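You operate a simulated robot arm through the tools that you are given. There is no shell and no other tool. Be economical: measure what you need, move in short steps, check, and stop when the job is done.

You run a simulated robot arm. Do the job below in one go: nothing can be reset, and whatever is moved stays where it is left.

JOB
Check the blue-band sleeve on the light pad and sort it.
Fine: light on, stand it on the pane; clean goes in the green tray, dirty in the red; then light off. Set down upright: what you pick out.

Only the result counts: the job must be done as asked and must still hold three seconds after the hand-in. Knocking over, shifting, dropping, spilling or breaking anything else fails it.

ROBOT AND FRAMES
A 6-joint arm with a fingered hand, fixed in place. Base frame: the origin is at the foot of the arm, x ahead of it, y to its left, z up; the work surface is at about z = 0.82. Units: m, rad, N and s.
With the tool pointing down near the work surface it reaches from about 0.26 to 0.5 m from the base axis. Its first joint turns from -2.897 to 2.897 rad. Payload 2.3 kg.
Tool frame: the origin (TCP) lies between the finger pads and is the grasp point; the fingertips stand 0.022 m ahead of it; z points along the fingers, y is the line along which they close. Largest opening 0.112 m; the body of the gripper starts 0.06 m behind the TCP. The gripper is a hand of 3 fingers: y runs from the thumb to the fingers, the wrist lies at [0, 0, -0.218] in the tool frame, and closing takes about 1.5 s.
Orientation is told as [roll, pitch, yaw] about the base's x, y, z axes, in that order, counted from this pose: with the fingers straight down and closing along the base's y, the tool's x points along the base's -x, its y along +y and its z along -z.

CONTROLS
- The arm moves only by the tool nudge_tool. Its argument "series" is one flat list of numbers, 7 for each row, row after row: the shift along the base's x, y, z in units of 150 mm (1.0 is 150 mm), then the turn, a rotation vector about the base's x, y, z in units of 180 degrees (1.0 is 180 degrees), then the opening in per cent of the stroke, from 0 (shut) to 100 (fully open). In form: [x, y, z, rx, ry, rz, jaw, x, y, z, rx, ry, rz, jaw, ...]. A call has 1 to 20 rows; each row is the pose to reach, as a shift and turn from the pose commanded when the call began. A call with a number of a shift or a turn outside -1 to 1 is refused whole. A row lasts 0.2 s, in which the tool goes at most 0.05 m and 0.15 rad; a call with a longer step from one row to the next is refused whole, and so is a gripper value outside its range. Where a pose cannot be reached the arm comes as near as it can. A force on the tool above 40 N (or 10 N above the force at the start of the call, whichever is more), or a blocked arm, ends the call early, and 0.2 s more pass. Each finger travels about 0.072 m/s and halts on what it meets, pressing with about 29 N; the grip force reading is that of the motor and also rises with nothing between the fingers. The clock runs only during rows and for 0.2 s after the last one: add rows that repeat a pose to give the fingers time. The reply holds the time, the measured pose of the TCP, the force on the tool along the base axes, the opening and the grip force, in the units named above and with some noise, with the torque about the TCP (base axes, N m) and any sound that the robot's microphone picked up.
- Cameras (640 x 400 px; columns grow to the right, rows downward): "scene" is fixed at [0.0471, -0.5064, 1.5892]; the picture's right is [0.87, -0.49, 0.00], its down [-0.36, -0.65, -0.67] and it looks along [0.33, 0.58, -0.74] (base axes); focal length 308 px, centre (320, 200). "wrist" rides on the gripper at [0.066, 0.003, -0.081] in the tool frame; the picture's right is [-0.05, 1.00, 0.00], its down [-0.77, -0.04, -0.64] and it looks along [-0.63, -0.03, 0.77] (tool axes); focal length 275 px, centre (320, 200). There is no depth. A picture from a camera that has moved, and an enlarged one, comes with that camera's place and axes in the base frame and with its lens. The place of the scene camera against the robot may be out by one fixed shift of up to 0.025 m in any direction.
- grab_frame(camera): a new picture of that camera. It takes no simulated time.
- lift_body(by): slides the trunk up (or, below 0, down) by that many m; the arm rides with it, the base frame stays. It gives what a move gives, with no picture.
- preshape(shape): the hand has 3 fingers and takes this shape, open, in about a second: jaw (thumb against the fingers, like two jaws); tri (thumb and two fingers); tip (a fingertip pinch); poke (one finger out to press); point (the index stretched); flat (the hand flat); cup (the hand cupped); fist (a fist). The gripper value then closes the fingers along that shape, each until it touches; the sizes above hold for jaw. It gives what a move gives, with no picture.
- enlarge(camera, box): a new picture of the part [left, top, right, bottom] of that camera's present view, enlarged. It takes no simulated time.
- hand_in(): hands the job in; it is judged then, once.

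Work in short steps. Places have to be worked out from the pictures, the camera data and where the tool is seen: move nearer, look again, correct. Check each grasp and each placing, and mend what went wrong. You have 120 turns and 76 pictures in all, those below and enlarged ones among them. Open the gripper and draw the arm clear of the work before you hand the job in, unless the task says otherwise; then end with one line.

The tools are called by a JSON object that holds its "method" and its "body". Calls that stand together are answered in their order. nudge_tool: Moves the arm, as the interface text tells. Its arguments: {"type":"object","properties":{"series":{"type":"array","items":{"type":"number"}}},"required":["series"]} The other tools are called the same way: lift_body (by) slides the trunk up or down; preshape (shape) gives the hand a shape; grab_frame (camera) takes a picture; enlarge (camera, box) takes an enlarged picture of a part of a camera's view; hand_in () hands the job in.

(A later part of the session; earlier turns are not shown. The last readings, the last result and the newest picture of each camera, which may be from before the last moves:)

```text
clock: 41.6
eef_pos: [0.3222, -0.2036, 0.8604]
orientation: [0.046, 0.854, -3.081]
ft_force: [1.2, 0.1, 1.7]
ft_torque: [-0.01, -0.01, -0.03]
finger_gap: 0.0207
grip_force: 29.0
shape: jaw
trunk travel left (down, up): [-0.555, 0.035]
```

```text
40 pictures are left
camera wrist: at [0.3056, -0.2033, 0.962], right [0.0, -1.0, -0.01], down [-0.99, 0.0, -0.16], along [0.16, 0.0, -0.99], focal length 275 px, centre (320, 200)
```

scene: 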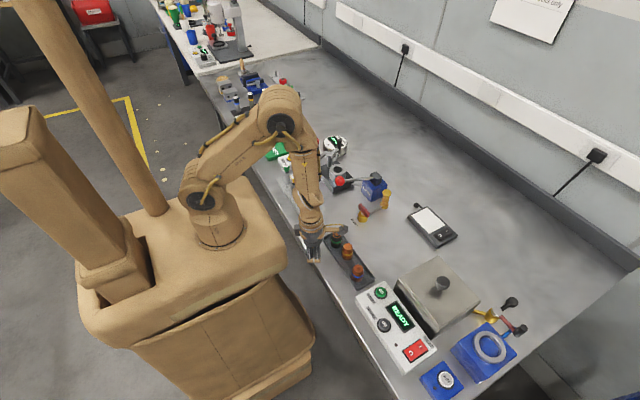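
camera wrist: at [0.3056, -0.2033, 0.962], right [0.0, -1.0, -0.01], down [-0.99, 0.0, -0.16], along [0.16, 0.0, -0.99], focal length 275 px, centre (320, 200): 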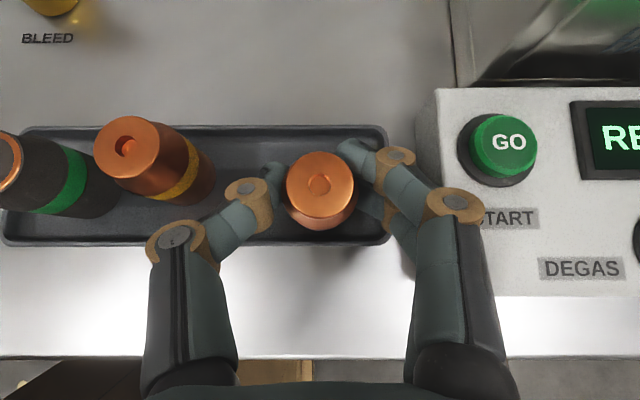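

Grip 29 N. Lift 3 cm and check.

{"method": "nudge_tool", "body": {"series": [0, 0, 0.07, 0, 0, 0, 8, 0, 0, 0.14, 0, 0, 0, 8, 0, 0, 0.2, 0, 0, 0, 8, 0, 0, 0.2, 0, 0, 0, 8]}}

{"method": "grab_frame", "body": {"camera": "wrist"}}

{"method": "enlarge", "body": {"camera": "scene", "box": [300, 210, 420, 300]}}

```text
clock: 42.6
eef_pos: [0.3224, -0.2057, 0.8906]
orientation: [0.045, 0.853, -3.081]
ft_force: [0.7, 0.8, -1.1]
ft_torque: [-0.01, 0.0, -0.03]
finger_gap: 0.0207
grip_force: 28.9
shape: jaw
trunk travel left (down, up): [-0.555, 0.035]
```

```text
39 pictures are left
camera wrist: at [0.3045, -0.205, 0.9926], right [0.0, -1.0, -0.01], down [-0.99, 0.0, -0.16], along [0.16, 0.0, -0.99], focal length 275 px, centre (320, 200)
```

wrist: 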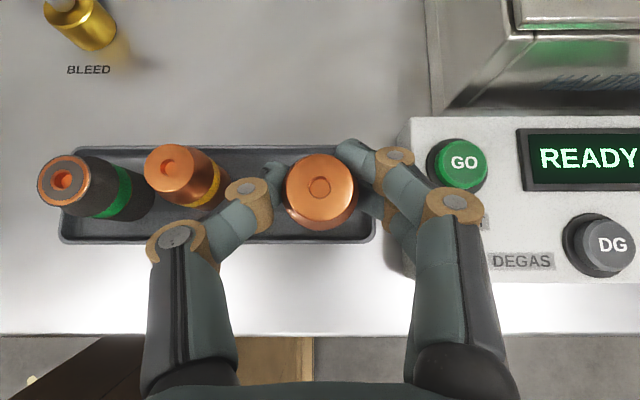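

```text
4.44 times, centred on (360, 255) of scene
camera zoom: at [0.0471, -0.5064, 1.5892], right [0.87, -0.49, 0.0], down [-0.36, -0.65, -0.67], along [0.33, 0.58, -0.74], focal length 1371 px, centre (142, -44)
```

zoom: 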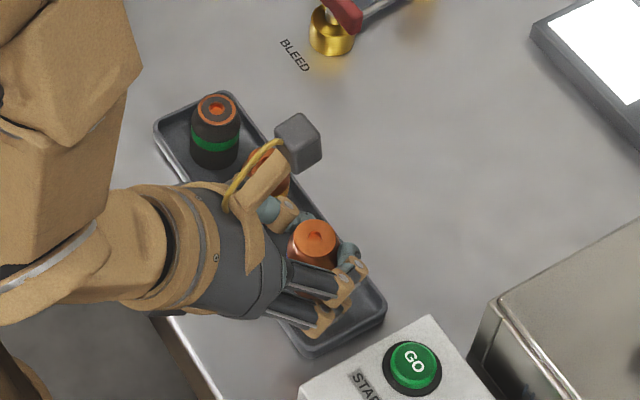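

Held firmly and upright. Rise, shift to y≈-0.156, and start out toward the pad.

{"method": "nudge_tool", "body": {"series": [0, 0, 0.25, 0, 0, 0, 8, 0, 0.03, 0.5, 0, 0, 0, 8, 0, 0.1, 0.75, 0, 0, 0, 8, 0, 0.2, 0.95, 0, 0, 0, 8, 0.1, 0.32, 1, 0, 0, 0, 8, 0.3, 0.32, 1, 0, 0, 0, 8, 0.5, 0.32, 1, 0, 0, 0, 8, 0.7, 0.32, 1, 0, 0, 0, 8, 0.85, 0.32, 1, 0, 0, 0, 8, 0.85, 0.32, 1, 0, 0, 0, 8]}}

{"method": "lift_body", "body": {"by": -0.1}}

{"method": "grab_frame", "body": {"camera": "wrist"}}

```text
clock: 44.8
eef_pos: [0.4505, -0.1546, 1.0405]
orientation: [0.046, 0.853, -3.08]
ft_force: [0.6, 0.5, -0.7]
ft_torque: [-0.02, -0.01, -0.01]
finger_gap: 0.02
grip_force: 28.3
shape: jaw
trunk travel left (down, up): [-0.555, 0.035]
```

```text
clock: 46.1
eef_pos: [0.4507, -0.1548, 0.9407]
orientation: [0.045, 0.852, -3.079]
ft_force: [0.2, -0.5, -1.5]
ft_torque: [0.01, 0.0, -0.01]
finger_gap: 0.0202
grip_force: 28.8
shape: jaw
trunk travel left (down, up): [-0.455, 0.135]
```

```text
37 pictures are left
camera wrist: at [0.4331, -0.1544, 1.043], right [0.0, -1.0, -0.01], down [-0.99, 0.0, -0.16], along [0.16, 0.0, -0.99], focal length 275 px, centre (320, 200)
```

wrist: 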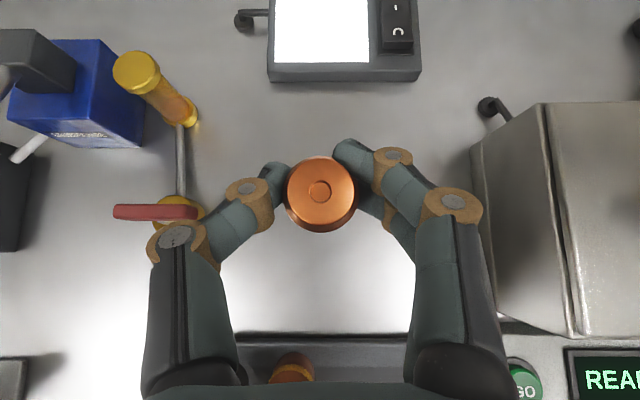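

Sleeve is centred in the hand. Move out over the pane at z≈0.915 and check.

{"method": "nudge_tool", "body": {"series": [0.3, 0, 0, 0, 0, 0, 8, 0.6, 0, 0, 0, 0, 0, 8, 0.9, 0, -0.05, 0, 0, 0, 8, 1, 0, -0.15, 0, 0, 0, 8, 1, 0, -0.15, 0, 0, 0, 8]}}

{"method": "grab_frame", "body": {"camera": "wrist"}}

{"method": "enlarge", "body": {"camera": "scene", "box": [380, 150, 500, 250]}}

```text
clock: 47.3
eef_pos: [0.5979, -0.1545, 0.916]
orientation: [0.046, 0.853, -3.078]
ft_force: [0.3, 0.6, -1.3]
ft_torque: [0.0, -0.03, 0.02]
finger_gap: 0.0203
grip_force: 28.8
shape: jaw
trunk travel left (down, up): [-0.455, 0.135]
```

```text
36 pictures are left
camera wrist: at [0.5812, -0.1548, 1.0188], right [0.0, -1.0, 0.0], down [-0.99, 0.0, -0.16], along [0.16, 0.0, -0.99], focal length 275 px, centre (320, 200)
```

wrist: 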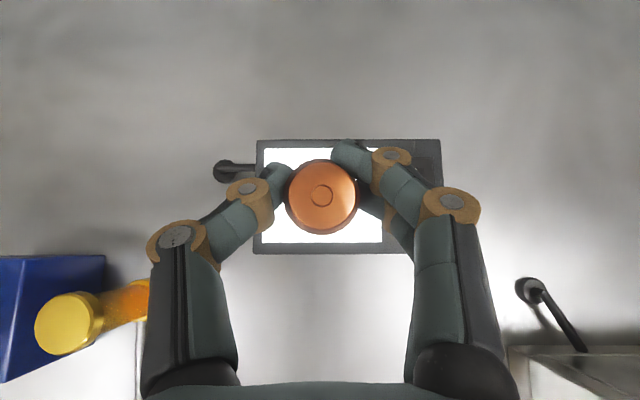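

```text
4.00 times, centred on (440, 200) of scene
camera zoom: at [0.0471, -0.5064, 1.5892], right [0.87, -0.49, 0.0], down [-0.36, -0.65, -0.67], along [0.33, 0.58, -0.74], focal length 1234 px, centre (-160, 200)
```

zoom: 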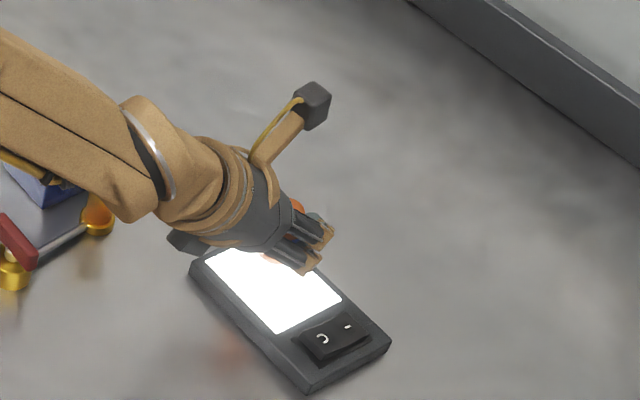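

Move 11 mm forward and descend gently toward the pane, watching force.

{"method": "nudge_tool", "body": {"series": [0.07, -0.01, 0, 0, 0, 0, 8, 0.07, -0.01, -0.06, 0, 0, 0, 8, 0.07, -0.01, -0.12, 0, 0, 0, 8, 0.07, -0.01, -0.17, 0, 0, 0, 8, 0.07, -0.01, -0.2, 0, 0, 0, 8]}}

```text
clock: 48.5
eef_pos: [0.6102, -0.1556, 0.8878]
orientation: [0.044, 0.854, -3.079]
ft_force: [0.3, 0.1, -1.7]
ft_torque: [-0.03, 0.01, -0.02]
finger_gap: 0.0197
grip_force: 28.9
shape: jaw
trunk travel left (down, up): [-0.455, 0.135]
```

{"method": "nudge_tool", "body": {"series": [0, 0, -0.013, 0, 0, 0, 8, 0, 0, -0.026, 0, 0, 0, 8, 0, 0, -0.04, 0, 0, 0, 8]}}

{"method": "enlarge", "body": {"camera": "scene", "box": [410, 180, 490, 240]}}

```text
clock: 49.3
eef_pos: [0.6096, -0.1553, 0.8805]
orientation: [0.045, 0.853, -3.078]
ft_force: [-0.4, -0.4, -1.6]
ft_torque: [0.02, -0.01, -0.01]
finger_gap: 0.0198
grip_force: 28.8
shape: jaw
trunk travel left (down, up): [-0.455, 0.135]
```

```text
6.67 times, centred on (450, 210) of scene
camera zoom: at [0.0471, -0.5064, 1.5892], right [0.87, -0.49, 0.0], down [-0.36, -0.65, -0.67], along [0.33, 0.58, -0.74], focal length 2056 px, centre (-547, 133)
```

zoom: 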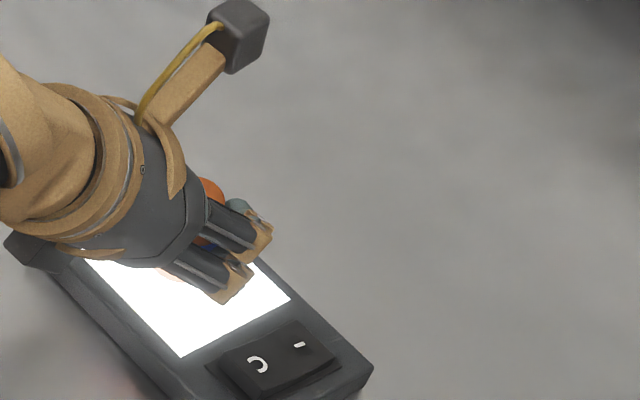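

Not yet in contact. Continue lowering in 1 mm rows.

{"method": "nudge_tool", "body": {"series": [0, 0, -0.008, 0, 0, 0, 8, 0, 0, -0.016, 0, 0, 0, 8, 0, 0, -0.024, 0, 0, 0, 8, 0, 0, -0.03, 0, 0, 0, 8]}}

```text
clock: 50.3
eef_pos: [0.6108, -0.1554, 0.8771]
orientation: [0.046, 0.853, -3.079]
ft_force: [0.0, -0.7, -2.1]
ft_torque: [0.0, -0.01, -0.01]
finger_gap: 0.0198
grip_force: 29.1
shape: jaw
trunk travel left (down, up): [-0.455, 0.135]
```

{"method": "nudge_tool", "body": {"series": [0, 0, -0.008, 0, 0, 0, 8, 0, 0, -0.016, 0, 0, 0, 8, 0, 0, -0.024, 0, 0, 0, 8, 0, 0, -0.03, 0, 0, 0, 8]}}

```text
clock: 51.3
eef_pos: [0.6097, -0.1562, 0.8735]
orientation: [0.045, 0.854, -3.078]
ft_force: [1.1, -0.1, 2.6]
ft_torque: [-0.01, 0.01, 0.01]
finger_gap: 0.0198
grip_force: 28.8
shape: jaw
trunk travel left (down, up): [-0.455, 0.135]
```

Contact begins (~+4 N change). One more millimetre, then open slowly.

{"method": "nudge_tool", "body": {"series": [0, 0, -0.006, 0, 0, 0, 8, 0, 0, -0.006, 0, 0, 0, 8]}}

{"method": "nudge_tool", "body": {"series": [0, 0, 0, 0, 0, 0, 20, 0, 0, 0, 0, 0, 0, 26, 0, 0, 0, 0, 0, 0, 32, 0, 0, 0, 0, 0, 0, 38, 0, 0, 0, 0, 0, 0, 42, 0, 0, 0, 0, 0, 0, 42]}}

{"method": "grab_frame", "body": {"camera": "wrist"}}

```text
clock: 51.9
eef_pos: [0.6089, -0.1559, 0.8723]
orientation: [0.048, 0.855, -3.08]
ft_force: [3.6, 0.5, 7.3]
ft_torque: [-0.01, -0.03, -0.01]
finger_gap: 0.0202
grip_force: 28.4
shape: jaw
trunk travel left (down, up): [-0.455, 0.135]
```

```text
clock: 53.3
eef_pos: [0.61, -0.1567, 0.8727]
orientation: [0.046, 0.855, -3.08]
ft_force: [0.1, 0.3, -1.1]
ft_torque: [-0.03, -0.03, 0.04]
finger_gap: 0.0465
grip_force: 0.0
shape: jaw
trunk travel left (down, up): [-0.455, 0.135]
```

```text
33 pictures are left
camera wrist: at [0.5934, -0.1562, 0.9742], right [0.0, -1.0, -0.01], down [-0.99, 0.0, -0.16], along [0.16, 0.0, -0.99], focal length 275 px, centre (320, 200)
```

wrist: 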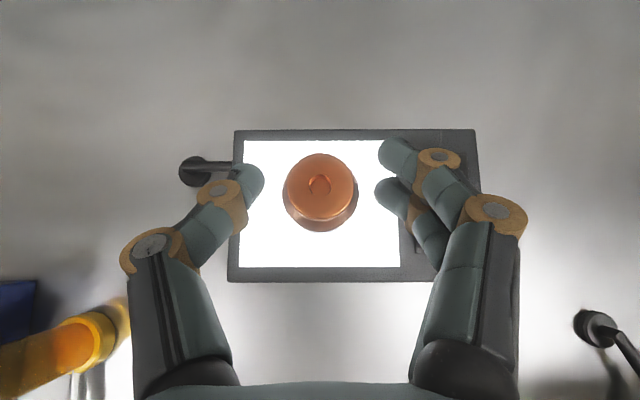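

It stands on the pane. I enlarge to inspect.

{"method": "enlarge", "body": {"camera": "wrist", "box": [270, 140, 374, 240]}}

{"method": "enlarge", "body": {"camera": "scene", "box": [410, 180, 490, 240]}}

```text
4.00 times, centred on (322, 190) of wrist
camera zoom: at [0.5934, -0.1562, 0.9742], right [0.0, -1.0, -0.01], down [-0.99, 0.0, -0.16], along [0.16, 0.0, -0.99], focal length 1101 px, centre (312, 240)
```

zoom: 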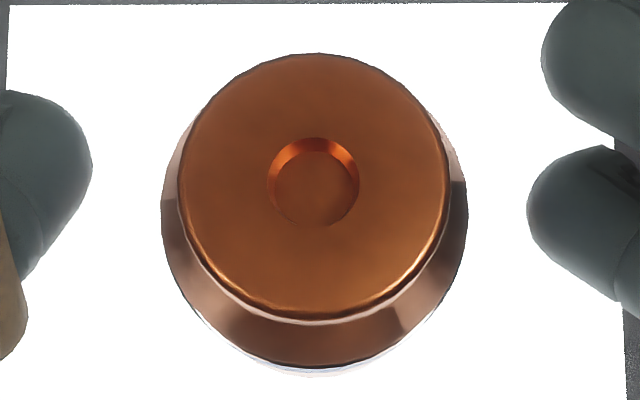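

```text
6.67 times, centred on (450, 210) of scene
camera zoom: at [0.0471, -0.5064, 1.5892], right [0.87, -0.49, 0.0], down [-0.36, -0.65, -0.67], along [0.33, 0.58, -0.74], focal length 2056 px, centre (-547, 133)
```

zoom: 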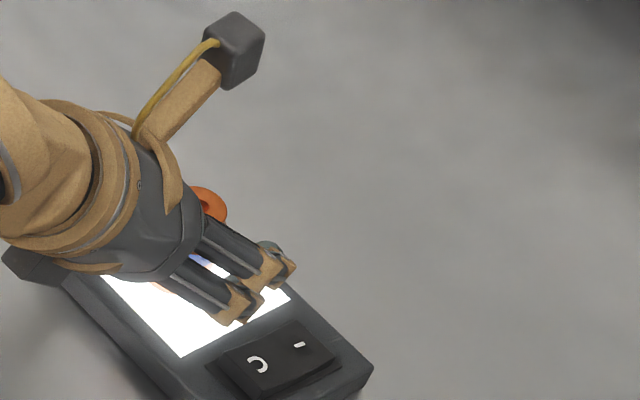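

Top doesn't show it clearly; dirt would show from the side. I back the hand off along its axis and look from the scene camera.

{"method": "nudge_tool", "body": {"series": [-0.1, 0, 0.09, 0, 0, 0, 42, -0.25, 0, 0.22, 0, 0, 0, 45, -0.45, 0, 0.4, 0, 0, 0, 50, -0.65, 0, 0.6, 0, 0, 0, 50, -0.85, 0, 0.75, 0, 0, 0, 50, -0.85, 0, 0.75, 0, 0, 0, 50]}}

{"method": "enlarge", "body": {"camera": "scene", "box": [400, 185, 464, 245]}}

{"method": "grab_frame", "body": {"camera": "wrist"}}

```text
clock: 54.7
eef_pos: [0.4847, -0.1582, 0.986]
orientation: [0.046, 0.853, -3.077]
ft_force: [0.2, 0.4, 0.4]
ft_torque: [-0.03, -0.01, -0.04]
finger_gap: 0.0555
grip_force: 0.1
shape: jaw
trunk travel left (down, up): [-0.455, 0.135]
```

```text
6.67 times, centred on (432, 215) of scene
camera zoom: at [0.0471, -0.5064, 1.5892], right [0.87, -0.49, 0.0], down [-0.36, -0.65, -0.67], along [0.33, 0.58, -0.74], focal length 2056 px, centre (-427, 100)
```

zoom: 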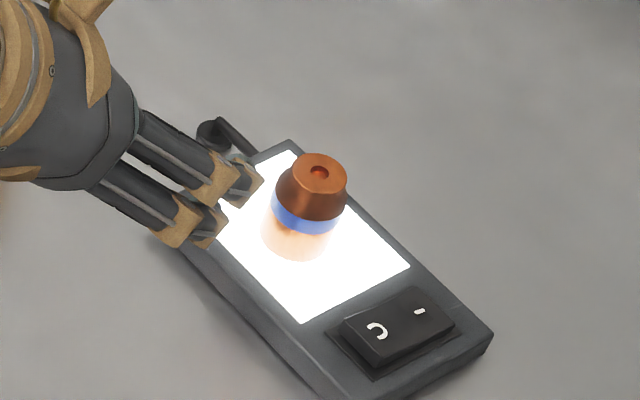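

```text
29 pictures are left
camera wrist: at [0.4667, -0.1586, 1.089], right [0.0, -1.0, -0.01], down [-0.99, 0.0, -0.16], along [0.16, 0.0, -0.99], focal length 275 px, centre (320, 200)
```

wrist: 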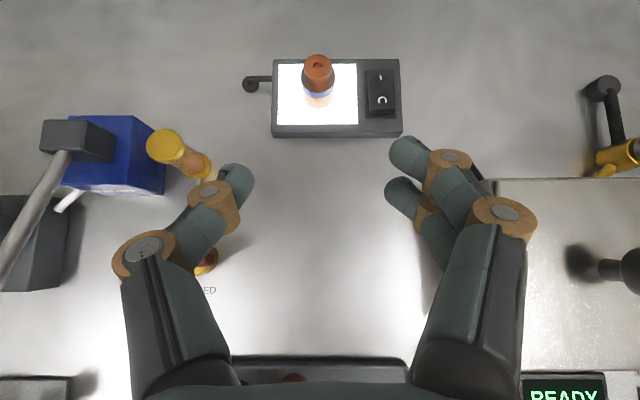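

{"method": "enlarge", "body": {"camera": "scene", "box": [422, 204, 442, 220]}}

{"method": "enlarge", "body": {"camera": "wrist", "box": [290, 40, 350, 120]}}

```text
16.00 times, centred on (432, 212) of scene
camera zoom: at [0.0471, -0.5064, 1.5892], right [0.87, -0.49, 0.0], down [-0.36, -0.65, -0.67], along [0.33, 0.58, -0.74], focal length 4936 px, centre (-1472, 8)
```

zoom: 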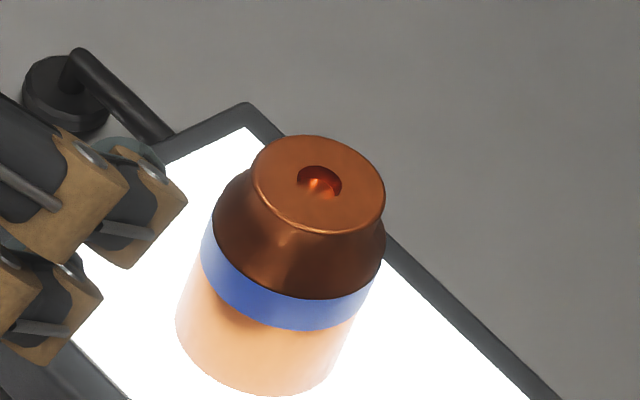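

```text
5.00 times, centred on (320, 80) of wrist
camera zoom: at [0.4667, -0.1586, 1.089], right [0.0, -1.0, -0.01], down [-0.99, 0.0, -0.16], along [0.16, 0.0, -0.99], focal length 1376 px, centre (320, 800)
```

zoom: 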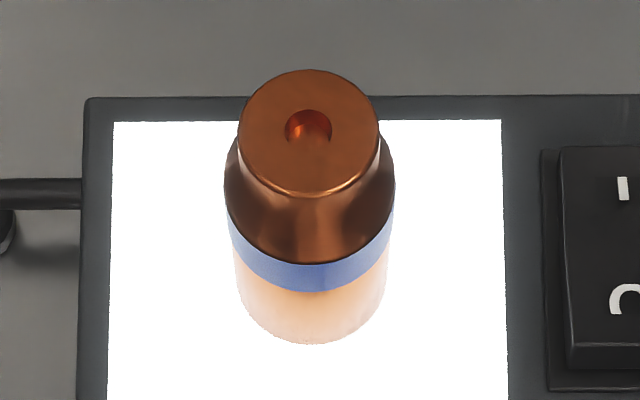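

Lower wall glows evenly from these sides with no dark patches; I want to see the other sides. I move the hand to the +y side (camera looks down and across), fingers shut.

{"method": "nudge_tool", "body": {"series": [0, 0.2, 0, 0, 0, 0, 30, 0.1, 0.5, 0, 0, 0, 0, 10, 0.4, 0.7, 0, 0, 0, 0, 0, 0.7, 0.75, 0, 0, 0, 0, 0, 0.95, 0.75, -0.1, 0, 0, 0, 0, 1, 0.75, -0.3, 0, 0, 0, 0, 1, 0.75, -0.4, 0, 0, 0, 0, 1, 0.75, -0.4, 0, 0, 0, 0]}}

{"method": "grab_frame", "body": {"camera": "wrist"}}

```text
refused: row 3 steps farther than a row can; nothing moved
```

```text
26 pictures are left
camera wrist: at [0.4667, -0.1586, 1.089], right [0.0, -1.0, -0.01], down [-0.99, 0.0, -0.16], along [0.16, 0.0, -0.99], focal length 275 px, centre (320, 200)
```

wrist: 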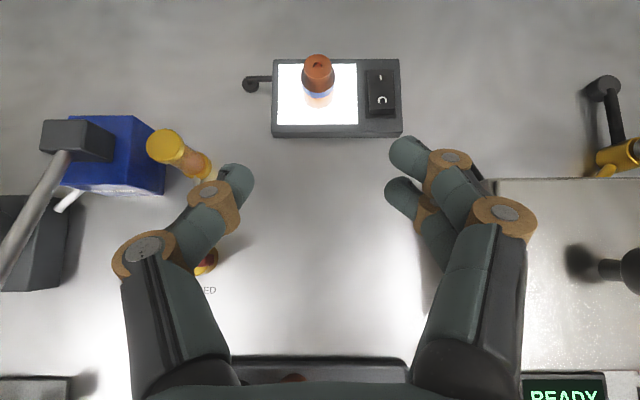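

A row step was too long; retry with smaller steps.

{"method": "nudge_tool", "body": {"series": [0, 0.2, 0, 0, 0, 0, 30, 0.1, 0.45, 0, 0, 0, 0, 10, 0.3, 0.65, 0, 0, 0, 0, 0, 0.55, 0.75, 0, 0, 0, 0, 0, 0.8, 0.75, -0.1, 0, 0, 0, 0, 1, 0.75, -0.25, 0, 0, 0, 0, 1, 0.75, -0.4, 0, 0, 0, 0, 1, 0.75, -0.4, 0, 0, 0, 0]}}

{"method": "grab_frame", "body": {"camera": "wrist"}}

```text
clock: 56.5
eef_pos: [0.6322, -0.0425, 0.9269]
orientation: [0.043, 0.853, -3.08]
ft_force: [-0.4, -0.1, 0.1]
ft_torque: [0.01, 0.03, 0.0]
finger_gap: 0.0
grip_force: 28.6
shape: jaw
trunk travel left (down, up): [-0.455, 0.135]
```

```text
25 pictures are left
camera wrist: at [0.6152, -0.0427, 1.0279], right [0.0, -1.0, 0.0], down [-0.99, 0.0, -0.16], along [0.16, 0.0, -0.99], focal length 275 px, centre (320, 200)
```

wrist: 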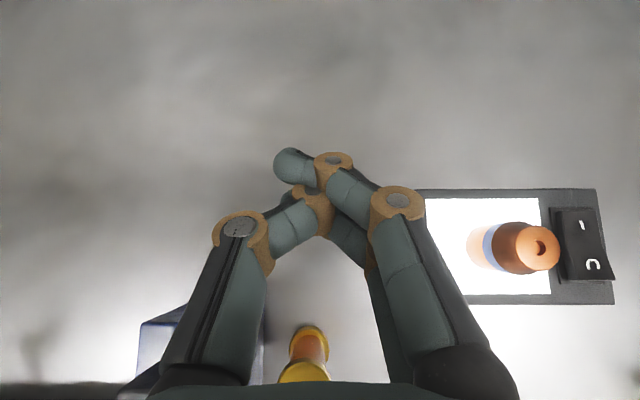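

{"method": "enlarge", "body": {"camera": "wrist", "box": [450, 205, 570, 290]}}

```text
4.71 times, centred on (510, 248) of wrist
camera zoom: at [0.6152, -0.0427, 1.0279], right [0.0, -1.0, 0.0], down [-0.99, 0.0, -0.16], along [0.16, 0.0, -0.99], focal length 1295 px, centre (-574, -24)
```

zoom: 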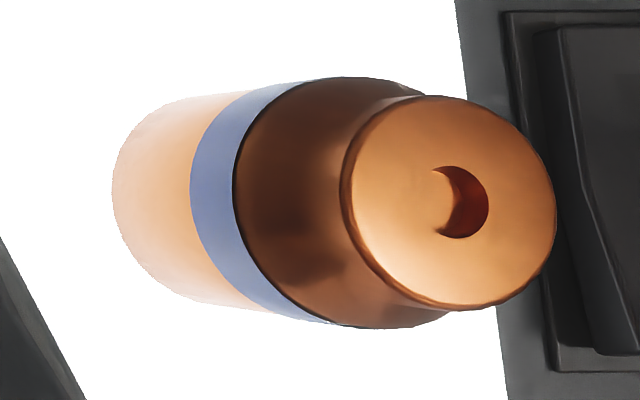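

Even glow on this side too. I check the remaining -y/+x side by going round behind (back, then across, then out).

{"method": "nudge_tool", "body": {"series": [0, 0, 0.25, 0, 0, 0, 0, -0.2, 0, 0.4, 0, 0, 0, 0, -0.5, 0, 0.4, 0, 0, 0, 0, -0.8, 0, 0.4, 0, 0, 0, 0, -1, -0.2, 0.4, 0, 0, 0, 0, -1, -0.5, 0.4, 0, 0, 0, 0, -1, -0.8, 0.4, 0, 0, 0, 0, -1, -1, 0.4, 0, 0, 0, 0, -1, -1, 0.4, 0, 0, 0, 0]}}

{"method": "nudge_tool", "body": {"series": [0, -0.2, 0, 0, 0, 0, 0, 0.2, -0.4, 0, 0, 0, 0, 0, 0.4, -0.5, 0, 0, 0, 0, 0, 0.7, -0.5, 0, 0, 0, 0, 0, 0.9, -0.5, -0.1, 0, 0, 0, 0, 0.93, -0.5, -0.15, 0, 0, 0, 0, 0.93, -0.5, -0.15, 0, 0, 0, 0]}}

{"method": "grab_frame", "body": {"camera": "wrist"}}

```text
clock: 58.5
eef_pos: [0.4854, -0.1928, 0.983]
orientation: [0.044, 0.854, -3.08]
ft_force: [0.5, -0.6, -0.5]
ft_torque: [-0.02, 0.02, 0.02]
finger_gap: 0.0
grip_force: 29.7
shape: jaw
out of reach, approached as far as the arm can: row 3
trunk travel left (down, up): [-0.455, 0.135]
```

```text
clock: 60.1
eef_pos: [0.5892, -0.2523, 0.9587]
orientation: [0.047, 0.853, -3.08]
ft_force: [0.1, -0.2, -0.1]
ft_torque: [0.02, 0.02, 0.02]
finger_gap: 0.0
grip_force: 28.9
shape: jaw
out of reach, approached as far as the arm can: row 4, 5, 6, 7
trunk travel left (down, up): [-0.455, 0.135]
```

```text
23 pictures are left
camera wrist: at [0.5719, -0.2521, 1.0623], right [0.0, -1.0, -0.01], down [-0.99, 0.0, -0.16], along [0.16, 0.01, -0.99], focal length 275 px, centre (320, 200)
```

wrist: 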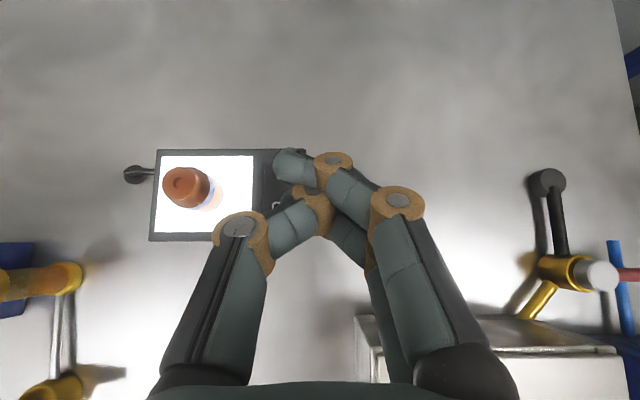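

{"method": "enlarge", "body": {"camera": "wrist", "box": [150, 150, 246, 225]}}

```text
5.33 times, centred on (198, 188) of wrist
camera zoom: at [0.5719, -0.2521, 1.0623], right [0.0, -1.0, -0.01], down [-0.99, 0.0, -0.16], along [0.16, 0.01, -0.99], focal length 1468 px, centre (971, 267)
```

zoom: 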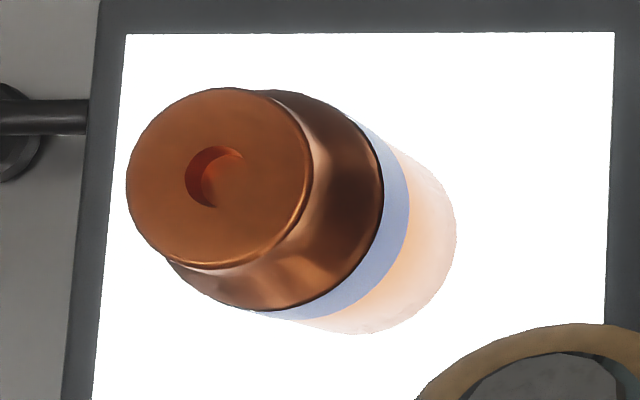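

Walls look evenly lit all round. To settle it I look straight down the bore: open the hand and put the camera directly above the sleeve, staying high.

{"method": "nudge_tool", "body": {"series": [-0.2, 0, 0.1, 0, 0, 0, 30, -0.4, 0.1, 0.2, 0, 0, 0, 60, -0.5, 0.3, 0.25, 0, 0, 0, 90, -0.5, 0.5, 0.25, 0, 0, 0, 100, -0.5, 0.63, 0.25, 0, 0, 0, 100, -0.3, 0.63, 0.2, 0, 0, 0, 100, -0.1, 0.63, 0.15, 0, 0, 0, 100, 0.1, 0.63, 0.1, 0, 0, 0, 100, 0.27, 0.63, 0.05, 0, 0, 0, 100, 0.27, 0.63, 0.05, 0, 0, 0, 100]}}

{"method": "grab_frame", "body": {"camera": "wrist"}}

```text
clock: 62.3
eef_pos: [0.6258, -0.1592, 0.9703]
orientation: [0.046, 0.851, -3.08]
ft_force: [0.4, 1.1, -0.1]
ft_torque: [0.01, 0.04, -0.02]
finger_gap: 0.112
grip_force: 0.1
shape: jaw
out of reach, approached as far as the arm can: row 1, 2
trunk travel left (down, up): [-0.455, 0.135]
```

```text
21 pictures are left
camera wrist: at [0.6094, -0.1583, 1.0727], right [0.0, -1.0, -0.01], down [-0.99, 0.0, -0.16], along [0.16, 0.01, -0.99], focal length 275 px, centre (320, 200)
```

wrist: 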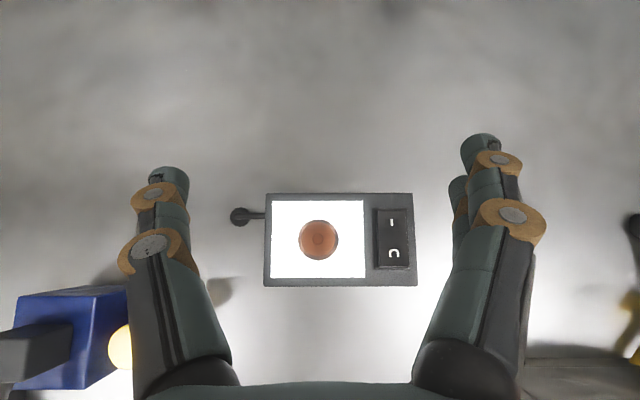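

{"method": "enlarge", "body": {"camera": "wrist", "box": [294, 220, 342, 260]}}

```text
10.00 times, centred on (318, 240) of wrist
camera zoom: at [0.6094, -0.1583, 1.0727], right [0.0, -1.0, -0.01], down [-0.99, 0.0, -0.16], along [0.16, 0.01, -0.99], focal length 2753 px, centre (340, -200)
```

zoom: 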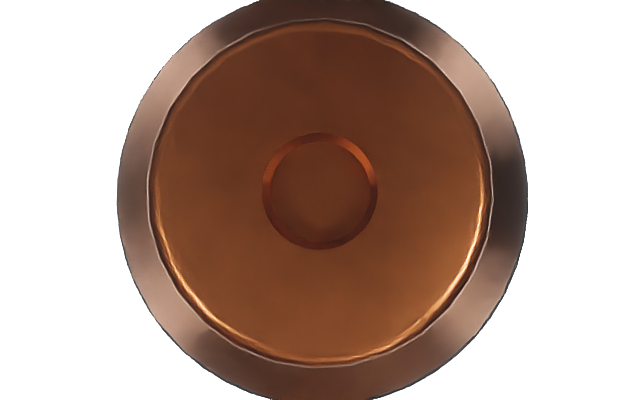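

The dimple is closed, so the bore isn't the test. The glowing porous wall is, and it is bright and even all round, which means clean: green tray. I retreat to the previous standoff.

{"method": "nudge_tool", "body": {"series": [-0.2, 0.01, 0.03, 0, 0, 0, 80, -0.5, 0.01, 0.06, 0, 0, 0, 60, -0.8, 0.015, 0.1, 0, 0, 0, 50, -0.94, 0.015, 0.1, 0, 0, 0, 45, -0.94, 0.015, 0.1, 0, 0, 0, 42]}}

```text
clock: 63.5
eef_pos: [0.4833, -0.1539, 0.9839]
orientation: [0.044, 0.851, -3.079]
ft_force: [-0.4, 0.3, -0.7]
ft_torque: [0.0, 0.05, 0.03]
finger_gap: 0.0477
grip_force: 0.0
shape: jaw
trunk travel left (down, up): [-0.455, 0.135]
```

Approach along the tool axis back to the release pose, stopping ~2.5 cm short to check.

{"method": "nudge_tool", "body": {"series": [0.2, -0.018, -0.16, 0, 0, 0, 42, 0.4, -0.018, -0.34, 0, 0, 0, 42, 0.6, -0.018, -0.52, 0, 0, 0, 42, 0.72, -0.018, -0.63, 0, 0, 0, 42, 0.72, -0.018, -0.63, 0, 0, 0, 42]}}

{"method": "grab_frame", "body": {"camera": "wrist"}}

```text
clock: 64.7
eef_pos: [0.5915, -0.1573, 0.8879]
orientation: [0.045, 0.853, -3.08]
ft_force: [0.1, -0.1, 0.0]
ft_torque: [-0.01, 0.0, 0.0]
finger_gap: 0.0475
grip_force: 0.0
shape: jaw
trunk travel left (down, up): [-0.455, 0.135]
```

```text
19 pictures are left
camera wrist: at [0.5752, -0.1586, 0.9913], right [0.0, -1.0, -0.01], down [-0.99, 0.0, -0.16], along [0.16, 0.0, -0.99], focal length 275 px, centre (320, 200)
```

wrist: 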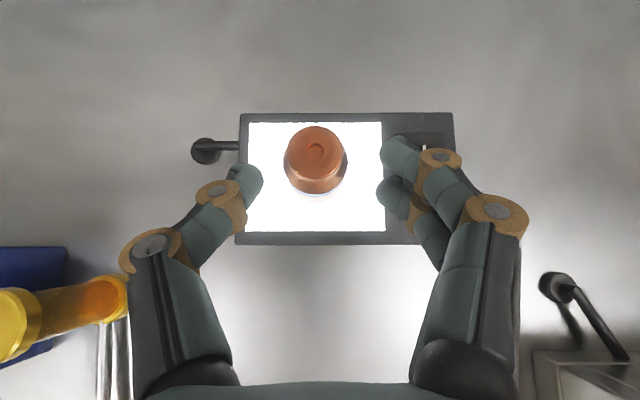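

Aligned. Advance the last bit and close.

{"method": "nudge_tool", "body": {"series": [0.06, 0.003, -0.05, 0, 0, 0, 42, 0.125, 0.003, -0.096, 0, 0, 0, 42, 0.125, 0.003, -0.096, 0, 0, 0, 34, 0.125, 0.003, -0.096, 0, 0, 0, 28, 0.125, 0.003, -0.096, 0, 0, 0, 22, 0.125, 0.003, -0.096, 0, 0, 0, 16, 0.125, 0.003, -0.096, 0, 0, 0, 8, 0.125, 0.003, -0.096, 0, 0, 0, 8, 0.125, 0.003, -0.096, 0, 0, 0, 8]}}

{"method": "nudge_tool", "body": {"series": [0, 0, 0.1, 0, 0, 0, 8, 0, 0, 0.2, 0, 0, 0, 8, 0, 0, 0.35, 0, 0, 0, 8, 0, 0, 0.5, 0, 0, 0, 8, 0, 0, 0.5, 0, 0, 0, 8]}}

{"method": "grab_frame", "body": {"camera": "wrist"}}

```text
clock: 66.7
eef_pos: [0.6113, -0.157, 0.8748]
orientation: [0.046, 0.853, -3.081]
ft_force: [0.5, -0.6, 0.4]
ft_torque: [0.01, 0.01, 0.0]
finger_gap: 0.0
grip_force: 28.8
shape: jaw
trunk travel left (down, up): [-0.455, 0.135]
```

```text
clock: 67.9
eef_pos: [0.6124, -0.1585, 0.9497]
orientation: [0.044, 0.853, -3.079]
ft_force: [-0.1, -0.4, -0.5]
ft_torque: [0.0, 0.01, -0.02]
finger_gap: 0.0
grip_force: 29.4
shape: jaw
trunk travel left (down, up): [-0.455, 0.135]
```

```text
18 pictures are left
camera wrist: at [0.5955, -0.1586, 1.0517], right [0.0, -1.0, -0.01], down [-0.99, 0.0, -0.16], along [0.16, 0.0, -0.99], focal length 275 px, centre (320, 200)
```

wrist: 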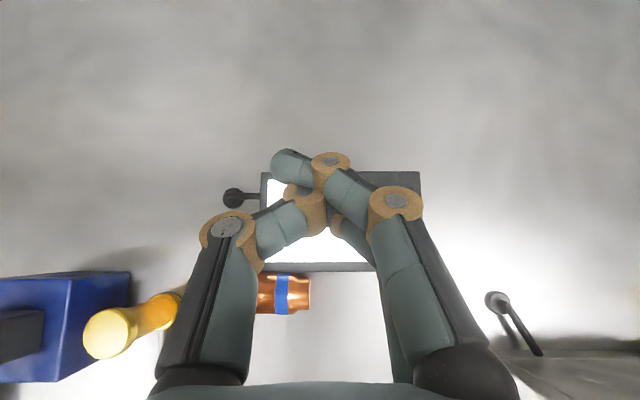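

The sleeve squirted out of the pinch and now lies on the table in front of the pad. I rise and back off to see how it lies.

{"method": "nudge_tool", "body": {"series": [-0.2, 0, 0.1, 0, 0, 0, 8, -0.45, 0, 0.2, 0, 0, 0, 30, -0.7, 0, 0.3, 0, 0, 0, 60, -0.9, 0, 0.3, 0, 0, 0, 80, -0.9, 0, 0.3, 0, 0, 0, 100, -0.9, 0, 0.3, 0, 0, 0, 100]}}

{"method": "grab_frame", "body": {"camera": "wrist"}}

{"method": "enlarge", "body": {"camera": "scene", "box": [360, 180, 480, 260]}}

```text
clock: 69.3
eef_pos: [0.4763, -0.1544, 0.9956]
orientation: [0.046, 0.854, -3.077]
ft_force: [0.1, -0.6, -0.1]
ft_torque: [-0.04, -0.01, 0.0]
finger_gap: 0.1116
grip_force: 0.1
shape: jaw
trunk travel left (down, up): [-0.455, 0.135]
```

```text
17 pictures are left
camera wrist: at [0.4597, -0.1549, 1.0984], right [0.0, -1.0, -0.01], down [-0.99, 0.0, -0.16], along [0.16, 0.0, -0.99], focal length 275 px, centre (320, 200)
```

wrist: 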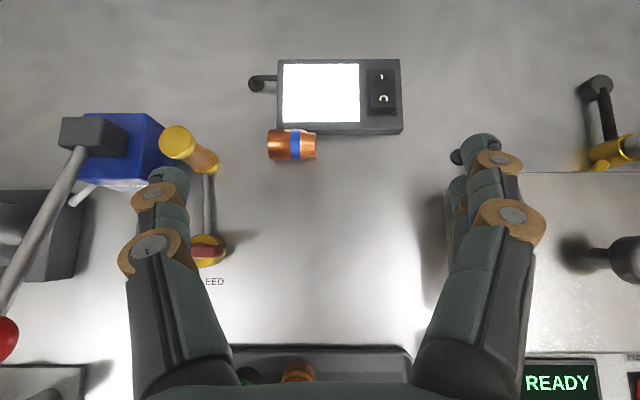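

```text
5.00 times, centred on (420, 220) of scene
camera zoom: at [0.0471, -0.5064, 1.5892], right [0.87, -0.49, 0.0], down [-0.36, -0.65, -0.67], along [0.33, 0.58, -0.74], focal length 1542 px, centre (-180, 100)
```

zoom: 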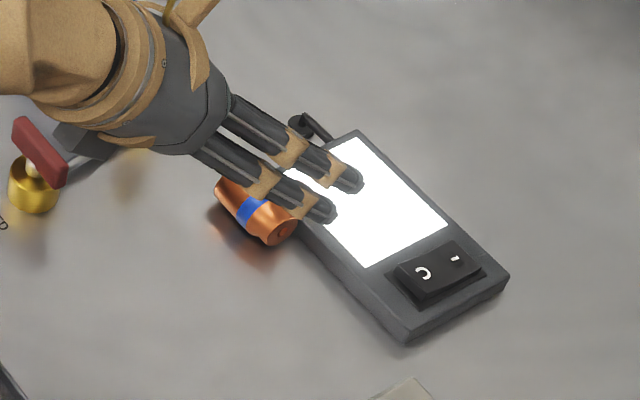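

The sleeve lies against the pad's front edge, axis along y, top toward -y, centre about (0.555,-0.126). Plan: pick it by its two ends (closing along y), lay it in free space nearer with its top outward, regrip crosswise, tilt upright. First reduce tilt to ~23° and hover above it.

{"method": "nudge_tool", "body": {"series": [0.1, 0.05, 0, 0, 0.04, 0, 80, 0.2, 0.1, -0.1, 0, 0.08, 0, 70, 0.3, 0.15, -0.2, 0, 0.115, 0, 60, 0.4, 0.19, -0.35, 0, 0.144, 0, 58, 0.46, 0.19, -0.5, 0, 0.144, 0, 58, 0.46, 0.19, -0.5, 0, 0.144, 0, 58]}}

{"method": "grab_frame", "body": {"camera": "wrist"}}

```text
clock: 70.7
eef_pos: [0.546, -0.1302, 0.9181]
orientation: [0.016, 0.399, -3.099]
ft_force: [0.1, -0.1, 0.4]
ft_torque: [0.0, -0.02, -0.03]
finger_gap: 0.0655
grip_force: 0.2
shape: jaw
trunk travel left (down, up): [-0.455, 0.135]
```

```text
15 pictures are left
camera wrist: at [0.5759, -0.1292, 1.0166], right [0.0, -1.0, 0.0], down [-0.96, 0.0, 0.28], along [-0.28, 0.0, -0.96], focal length 275 px, centre (320, 200)
```

wrist: 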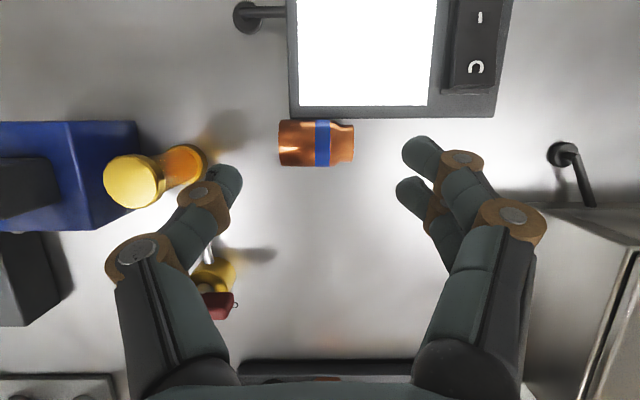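

Sleeve centre about (0.562,-0.127). Descend around its ends to z≈0.853, kept slightly back from the pad edge, then close gently.

{"method": "nudge_tool", "body": {"series": [0.02, 0.02, -0.15, 0, 0, 0, 58, 0.02, 0.02, -0.3, 0, 0, 0, 58, 0.02, 0.02, -0.38, 0, 0, 0, 58, 0.02, 0.02, -0.42, 0, 0, 0, 58, 0.02, 0.02, -0.435, 0, 0, 0, 58]}}

{"method": "grab_frame", "body": {"camera": "wrist"}}

```text
clock: 71.9
eef_pos: [0.5495, -0.1281, 0.8537]
orientation: [0.016, 0.402, -3.098]
ft_force: [1.5, -0.8, 0.2]
ft_torque: [0.02, -0.02, 0.02]
finger_gap: 0.0653
grip_force: 0.1
shape: jaw
trunk travel left (down, up): [-0.455, 0.135]
```

```text
14 pictures are left
camera wrist: at [0.579, -0.127, 0.9536], right [0.0, -1.0, 0.0], down [-0.96, 0.0, 0.28], along [-0.28, 0.0, -0.96], focal length 275 px, centre (320, 200)
```

wrist: 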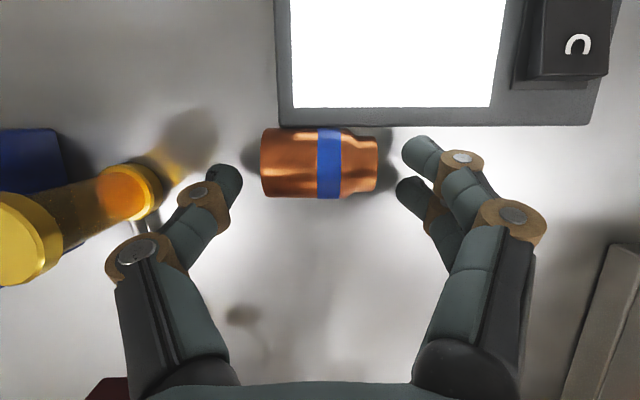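

Well framed between thumb and fingers. Close gently.

{"method": "nudge_tool", "body": {"series": [0, 0, 0, 0, 0, 0, 52, 0, 0, 0, 0, 0, 0, 47, 0, 0, 0, 0, 0, 0, 43, 0, 0, 0, 0, 0, 0, 40, 0, 0, 0, 0, 0, 0, 38, 0, 0, 0, 0, 0, 0, 36, 0, 0, 0, 0, 0, 0, 36]}}

{"method": "nudge_tool", "body": {"series": [-0.05, 0, 0.06, 0, 0, 0, 34, -0.1, 0, 0.12, 0, 0, 0, 34, -0.2, 0, 0.2, 0, 0, 0, 34, -0.2, 0, 0.2, 0, 0, 0, 34]}}

{"method": "grab_frame", "body": {"camera": "wrist"}}

```text
clock: 73.5
eef_pos: [0.5475, -0.1268, 0.8543]
orientation: [0.014, 0.401, -3.098]
ft_force: [-1.9, -0.5, -0.9]
ft_torque: [-0.05, 0.03, -0.04]
finger_gap: 0.0398
grip_force: 24.3
shape: jaw
trunk travel left (down, up): [-0.455, 0.135]
```

```text
clock: 74.5
eef_pos: [0.5175, -0.1295, 0.8849]
orientation: [0.015, 0.399, -3.096]
ft_force: [0.2, 0.5, -1.3]
ft_torque: [0.01, 0.04, 0.04]
finger_gap: 0.0381
grip_force: 28.9
shape: jaw
trunk travel left (down, up): [-0.455, 0.135]
```

```text
13 pictures are left
camera wrist: at [0.5485, -0.1284, 0.9847], right [0.0, -1.0, 0.0], down [-0.96, 0.0, 0.28], along [-0.28, 0.0, -0.96], focal length 275 px, centre (320, 200)
```

wrist: 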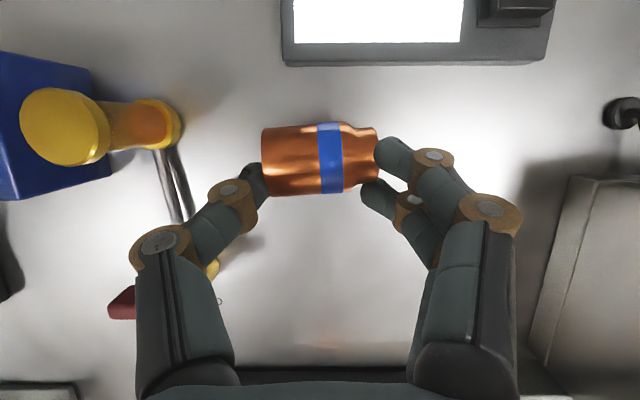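

Held by its ends. Slowly bring it back, up a little, and make the tool vertical.

{"method": "nudge_tool", "body": {"series": [-0.05, 0, 0.1, 0, 0, 0, 34, -0.13, -0.03, 0.2, 0, 0.02, 0, 34, -0.21, -0.06, 0.3, 0, 0.04, 0, 34, -0.29, -0.09, 0.33, 0, 0.06, 0, 34, -0.37, -0.12, 0.33, 0, 0.08, 0, 34, -0.45, -0.15, 0.33, 0, 0.1, 0, 34, -0.52, -0.18, 0.33, 0, 0.115, 0, 34, -0.58, -0.2, 0.33, 0, 0.127, 0, 34, -0.58, -0.2, 0.33, 0, 0.127, 0, 34]}}

{"method": "nudge_tool", "body": {"series": [0, 0, 0, 0, 0, 0.035, 34, 0, 0, 0, 0, 0, 0.07, 34, 0, 0, 0, 0, 0, 0.105, 34, 0, 0, 0, 0, 0, 0.14, 34, 0, 0, 0, 0, 0, 0.175, 34, 0, 0, 0, 0, 0, 0.21, 34, 0, 0, 0, 0, 0, 0.245, 34, 0, 0, 0, 0, 0, 0.28, 34, 0, 0, 0, 0, 0, 0.315, 34, 0, 0, 0, 0, 0, 0.35, 34, 0, 0, 0, 0, 0, 0.385, 34, 0, 0, 0, 0, 0, 0.42, 34, 0, 0, 0, 0, 0, 0.455, 34, 0, 0, 0, 0, 0, 0.48, 34, 0, 0, 0, 0, 0, 0.48, 34]}}

{"method": "grab_frame", "body": {"camera": "wrist"}}

```text
clock: 76.5
eef_pos: [0.4317, -0.1577, 0.9342]
orientation: [-0.002, 0.002, -3.1]
ft_force: [0.2, 0.3, -1.2]
ft_torque: [0.02, 0.02, -0.02]
finger_gap: 0.0375
grip_force: 29.7
shape: jaw
trunk travel left (down, up): [-0.455, 0.135]
```

```text
clock: 79.7
eef_pos: [0.4327, -0.1587, 0.9348]
orientation: [-0.003, 0.002, -1.592]
ft_force: [-0.6, 0.2, -1.0]
ft_torque: [0.02, 0.0, -0.04]
finger_gap: 0.0377
grip_force: 28.7
shape: jaw
trunk travel left (down, up): [-0.455, 0.135]
```

```text
12 pictures are left
camera wrist: at [0.4365, -0.0909, 1.0139], right [1.0, -0.07, 0.0], down [-0.05, -0.77, 0.63], along [-0.04, -0.63, -0.77], focal length 275 px, centre (320, 200)
```

wrist: 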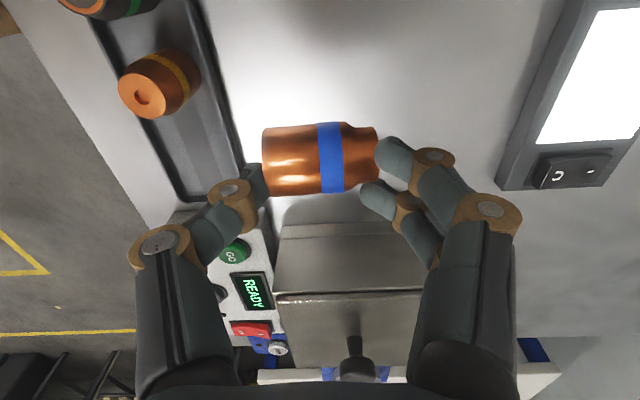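

Top now points outward (+x). Lower toward the table at (0.433,-0.158) until contact.

{"method": "nudge_tool", "body": {"series": [0, 0, -0.15, 0, 0, 0, 34, 0, 0, -0.3, 0, 0, 0, 34, 0, 0, -0.42, 0, 0, 0, 34, 0, 0, -0.48, 0, 0, 0, 34, 0, 0, -0.5, 0, 0, 0, 34]}}

{"method": "nudge_tool", "body": {"series": [0, 0, -0.012, 0, 0, 0, 34, 0, 0, -0.024, 0, 0, 0, 34, 0, 0, -0.036, 0, 0, 0, 34, 0, 0, -0.046, 0, 0, 0, 34]}}

```text
clock: 80.9
eef_pos: [0.4339, -0.1565, 0.8572]
orientation: [-0.003, 0.0, -1.592]
ft_force: [-0.2, 0.2, -0.7]
ft_torque: [0.0, 0.01, -0.01]
finger_gap: 0.0376
grip_force: 28.9
shape: jaw
trunk travel left (down, up): [-0.455, 0.135]
```

```text
clock: 81.9
eef_pos: [0.4309, -0.1563, 0.855]
orientation: [0.003, -0.001, -1.591]
ft_force: [3.9, -4.6, 26.5]
ft_torque: [-0.04, -0.38, -0.08]
finger_gap: 0.0374
grip_force: 28.8
shape: jaw
trunk travel left (down, up): [-0.455, 0.135]
```

Contact. Ease up 3 mm and open slowly to ~65 mm, then rise.

{"method": "nudge_tool", "body": {"series": [0, 0, 0.018, 0, 0, 0, 34, 0, 0, 0.018, 0, 0, 0, 40, 0, 0, 0.018, 0, 0, 0, 46, 0, 0, 0.018, 0, 0, 0, 52, 0, 0, 0.018, 0, 0, 0, 60, 0, 0, 0.018, 0, 0, 0, 64, 0, 0, 0.018, 0, 0, 0, 64]}}

{"method": "nudge_tool", "body": {"series": [0, 0, 0.1, 0, 0, 0, 64, 0, 0, 0.25, 0, 0, 0, 64, 0, 0, 0.4, 0, 0, 0, 64, 0, 0, 0.5, 0, 0, 0, 64, 0, 0, 0.5, 0, 0, -0.045, 64, 0, 0, 0.5, 0, 0, -0.09, 64, 0, 0, 0.5, 0, 0, -0.135, 64, 0, 0, 0.5, 0, 0, -0.18, 64, 0, 0, 0.5, 0, 0, -0.225, 64, 0, 0, 0.5, 0, 0, -0.27, 64, 0, 0, 0.5, 0, 0, -0.315, 64, 0, 0, 0.5, 0, 0, -0.36, 60, 0, 0, 0.5, 0, 0, -0.405, 55, 0, 0, 0.5, 0, 0, -0.45, 50, 0, 0, 0.5, 0, 0, -0.49, 45, 0, 0, 0.5, 0, 0, -0.49, 45]}}

{"method": "grab_frame", "body": {"camera": "wrist"}}

```text
clock: 83.5
eef_pos: [0.432, -0.1562, 0.8555]
orientation: [-0.001, 0.001, -1.592]
ft_force: [-1.0, -0.8, 0.0]
ft_torque: [0.04, 0.01, -0.02]
finger_gap: 0.0712
grip_force: 0.1
shape: jaw
trunk travel left (down, up): [-0.455, 0.135]
```

```text
clock: 86.9
eef_pos: [0.4319, -0.1567, 0.9314]
orientation: [-0.001, 0.002, -3.134]
ft_force: [0.0, 0.2, -0.1]
ft_torque: [-0.02, 0.03, 0.01]
finger_gap: 0.0513
grip_force: 0.1
shape: jaw
trunk travel left (down, up): [-0.455, 0.135]
```

```text
11 pictures are left
camera wrist: at [0.498, -0.1583, 1.0099], right [-0.04, -1.0, 0.0], down [-0.77, 0.03, 0.63], along [-0.63, 0.03, -0.77], focal length 275 px, centre (320, 200)
```

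wrist: 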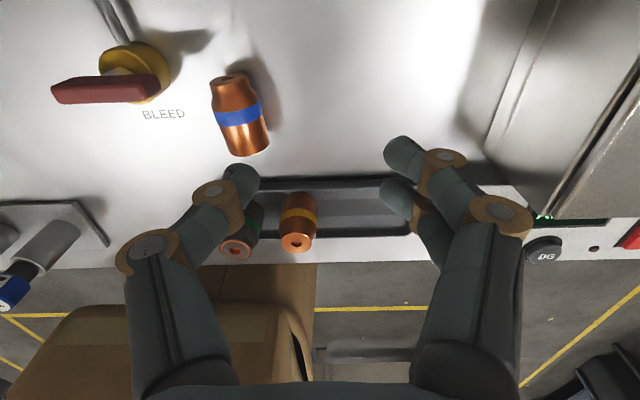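

It rolled to about (0.427,-0.102), axis still along +x, top outward. I'll grip it crosswise with a slight inward lean, staying clear of the brass valve: first hover at z≈0.89.

{"method": "nudge_tool", "body": {"series": [0, 0.1, 0, 0, 0.02, 0, 42, -0.02, 0.25, 0, 0, 0.04, 0, 38, -0.023, 0.351, -0.1, 0, 0.055, 0, 38, -0.023, 0.351, -0.25, 0, 0.055, 0, 38, -0.023, 0.351, -0.25, 0, 0.055, 0, 38]}}

{"method": "grab_frame", "body": {"camera": "wrist"}}

```text
clock: 88.1
eef_pos: [0.4298, -0.1035, 0.8924]
orientation: [-0.003, -0.17, -3.132]
ft_force: [0.1, 0.1, -0.4]
ft_torque: [0.02, 0.0, -0.03]
finger_gap: 0.043
grip_force: 0.0
shape: jaw
trunk travel left (down, up): [-0.455, 0.135]
```

```text
10 pictures are left
camera wrist: at [0.5093, -0.1053, 0.9599], right [-0.04, -1.0, 0.01], down [-0.65, 0.03, 0.76], along [-0.76, 0.02, -0.65], focal length 275 px, centre (320, 200)
```

wrist: 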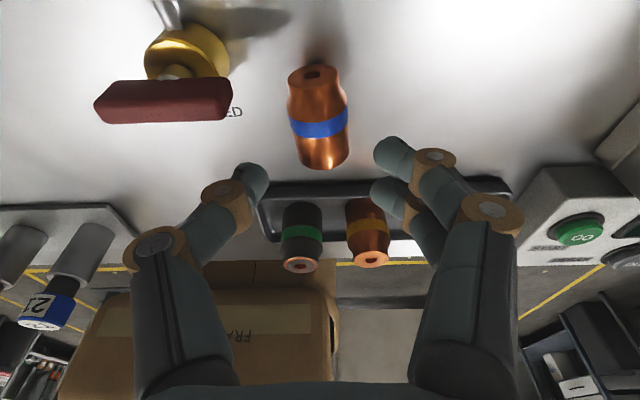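

Sleeve is centred and the valve handle is clear by a few mm. Descend to z≈0.8475 and close.

{"method": "nudge_tool", "body": {"series": [-0.012, -0.01, -0.1, 0, 0, 0, 38, -0.012, -0.01, -0.2, 0, 0, 0, 38, -0.012, -0.01, -0.27, 0, 0, 0, 38, -0.012, -0.01, -0.295, 0, 0, 0, 38]}}

{"method": "nudge_tool", "body": {"series": [0, 0, 0, 0, 0, 0, 32, 0, 0, 0, 0, 0, 0, 27, 0, 0, 0, 0, 0, 0, 23, 0, 0, 0, 0, 0, 0, 19, 0, 0, 0, 0, 0, 0, 15, 0, 0, 0, 0, 0, 0, 10, 0, 0, 0, 0, 0, 0, 10]}}

```text
clock: 89.1
eef_pos: [0.426, -0.1069, 0.8495]
orientation: [-0.004, -0.171, -3.132]
ft_force: [0.6, 0.7, 0.3]
ft_torque: [0.04, 0.02, 0.03]
finger_gap: 0.043
grip_force: 0.1
shape: jaw
trunk travel left (down, up): [-0.455, 0.135]
```

```text
clock: 90.7
eef_pos: [0.4267, -0.1062, 0.8484]
orientation: [-0.003, -0.172, -3.13]
ft_force: [-0.4, 0.4, 0.3]
ft_torque: [0.01, 0.07, 0.02]
finger_gap: 0.0239
grip_force: 29.3
shape: jaw
trunk travel left (down, up): [-0.455, 0.135]
```

Gripped. Lift straight up slowly and check.

{"method": "nudge_tool", "body": {"series": [0, 0, 0.06, 0, 0, 0, 8, 0, 0, 0.15, 0, 0, 0, 8, 0, 0, 0.3, 0, 0, 0, 8, 0, 0, 0.5, 0, 0, 0, 8, 0, 0, 0.7, 0, 0, 0, 8]}}

{"method": "grab_frame", "body": {"camera": "wrist"}}

```text
clock: 91.9
eef_pos: [0.4247, -0.1072, 0.9544]
orientation: [-0.002, -0.169, -3.129]
ft_force: [0.3, -0.5, -0.8]
ft_torque: [-0.04, 0.0, -0.01]
finger_gap: 0.0238
grip_force: 28.4
shape: jaw
trunk travel left (down, up): [-0.455, 0.135]
```

```text
9 pictures are left
camera wrist: at [0.504, -0.1082, 1.0225], right [-0.04, -1.0, 0.01], down [-0.65, 0.03, 0.76], along [-0.76, 0.02, -0.65], focal length 275 px, centre (320, 200)
```

wrist: 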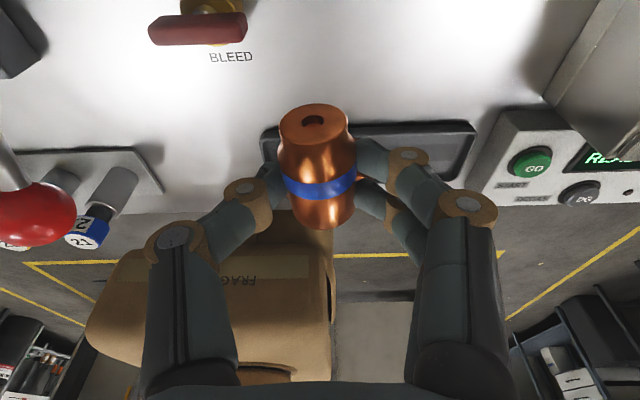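

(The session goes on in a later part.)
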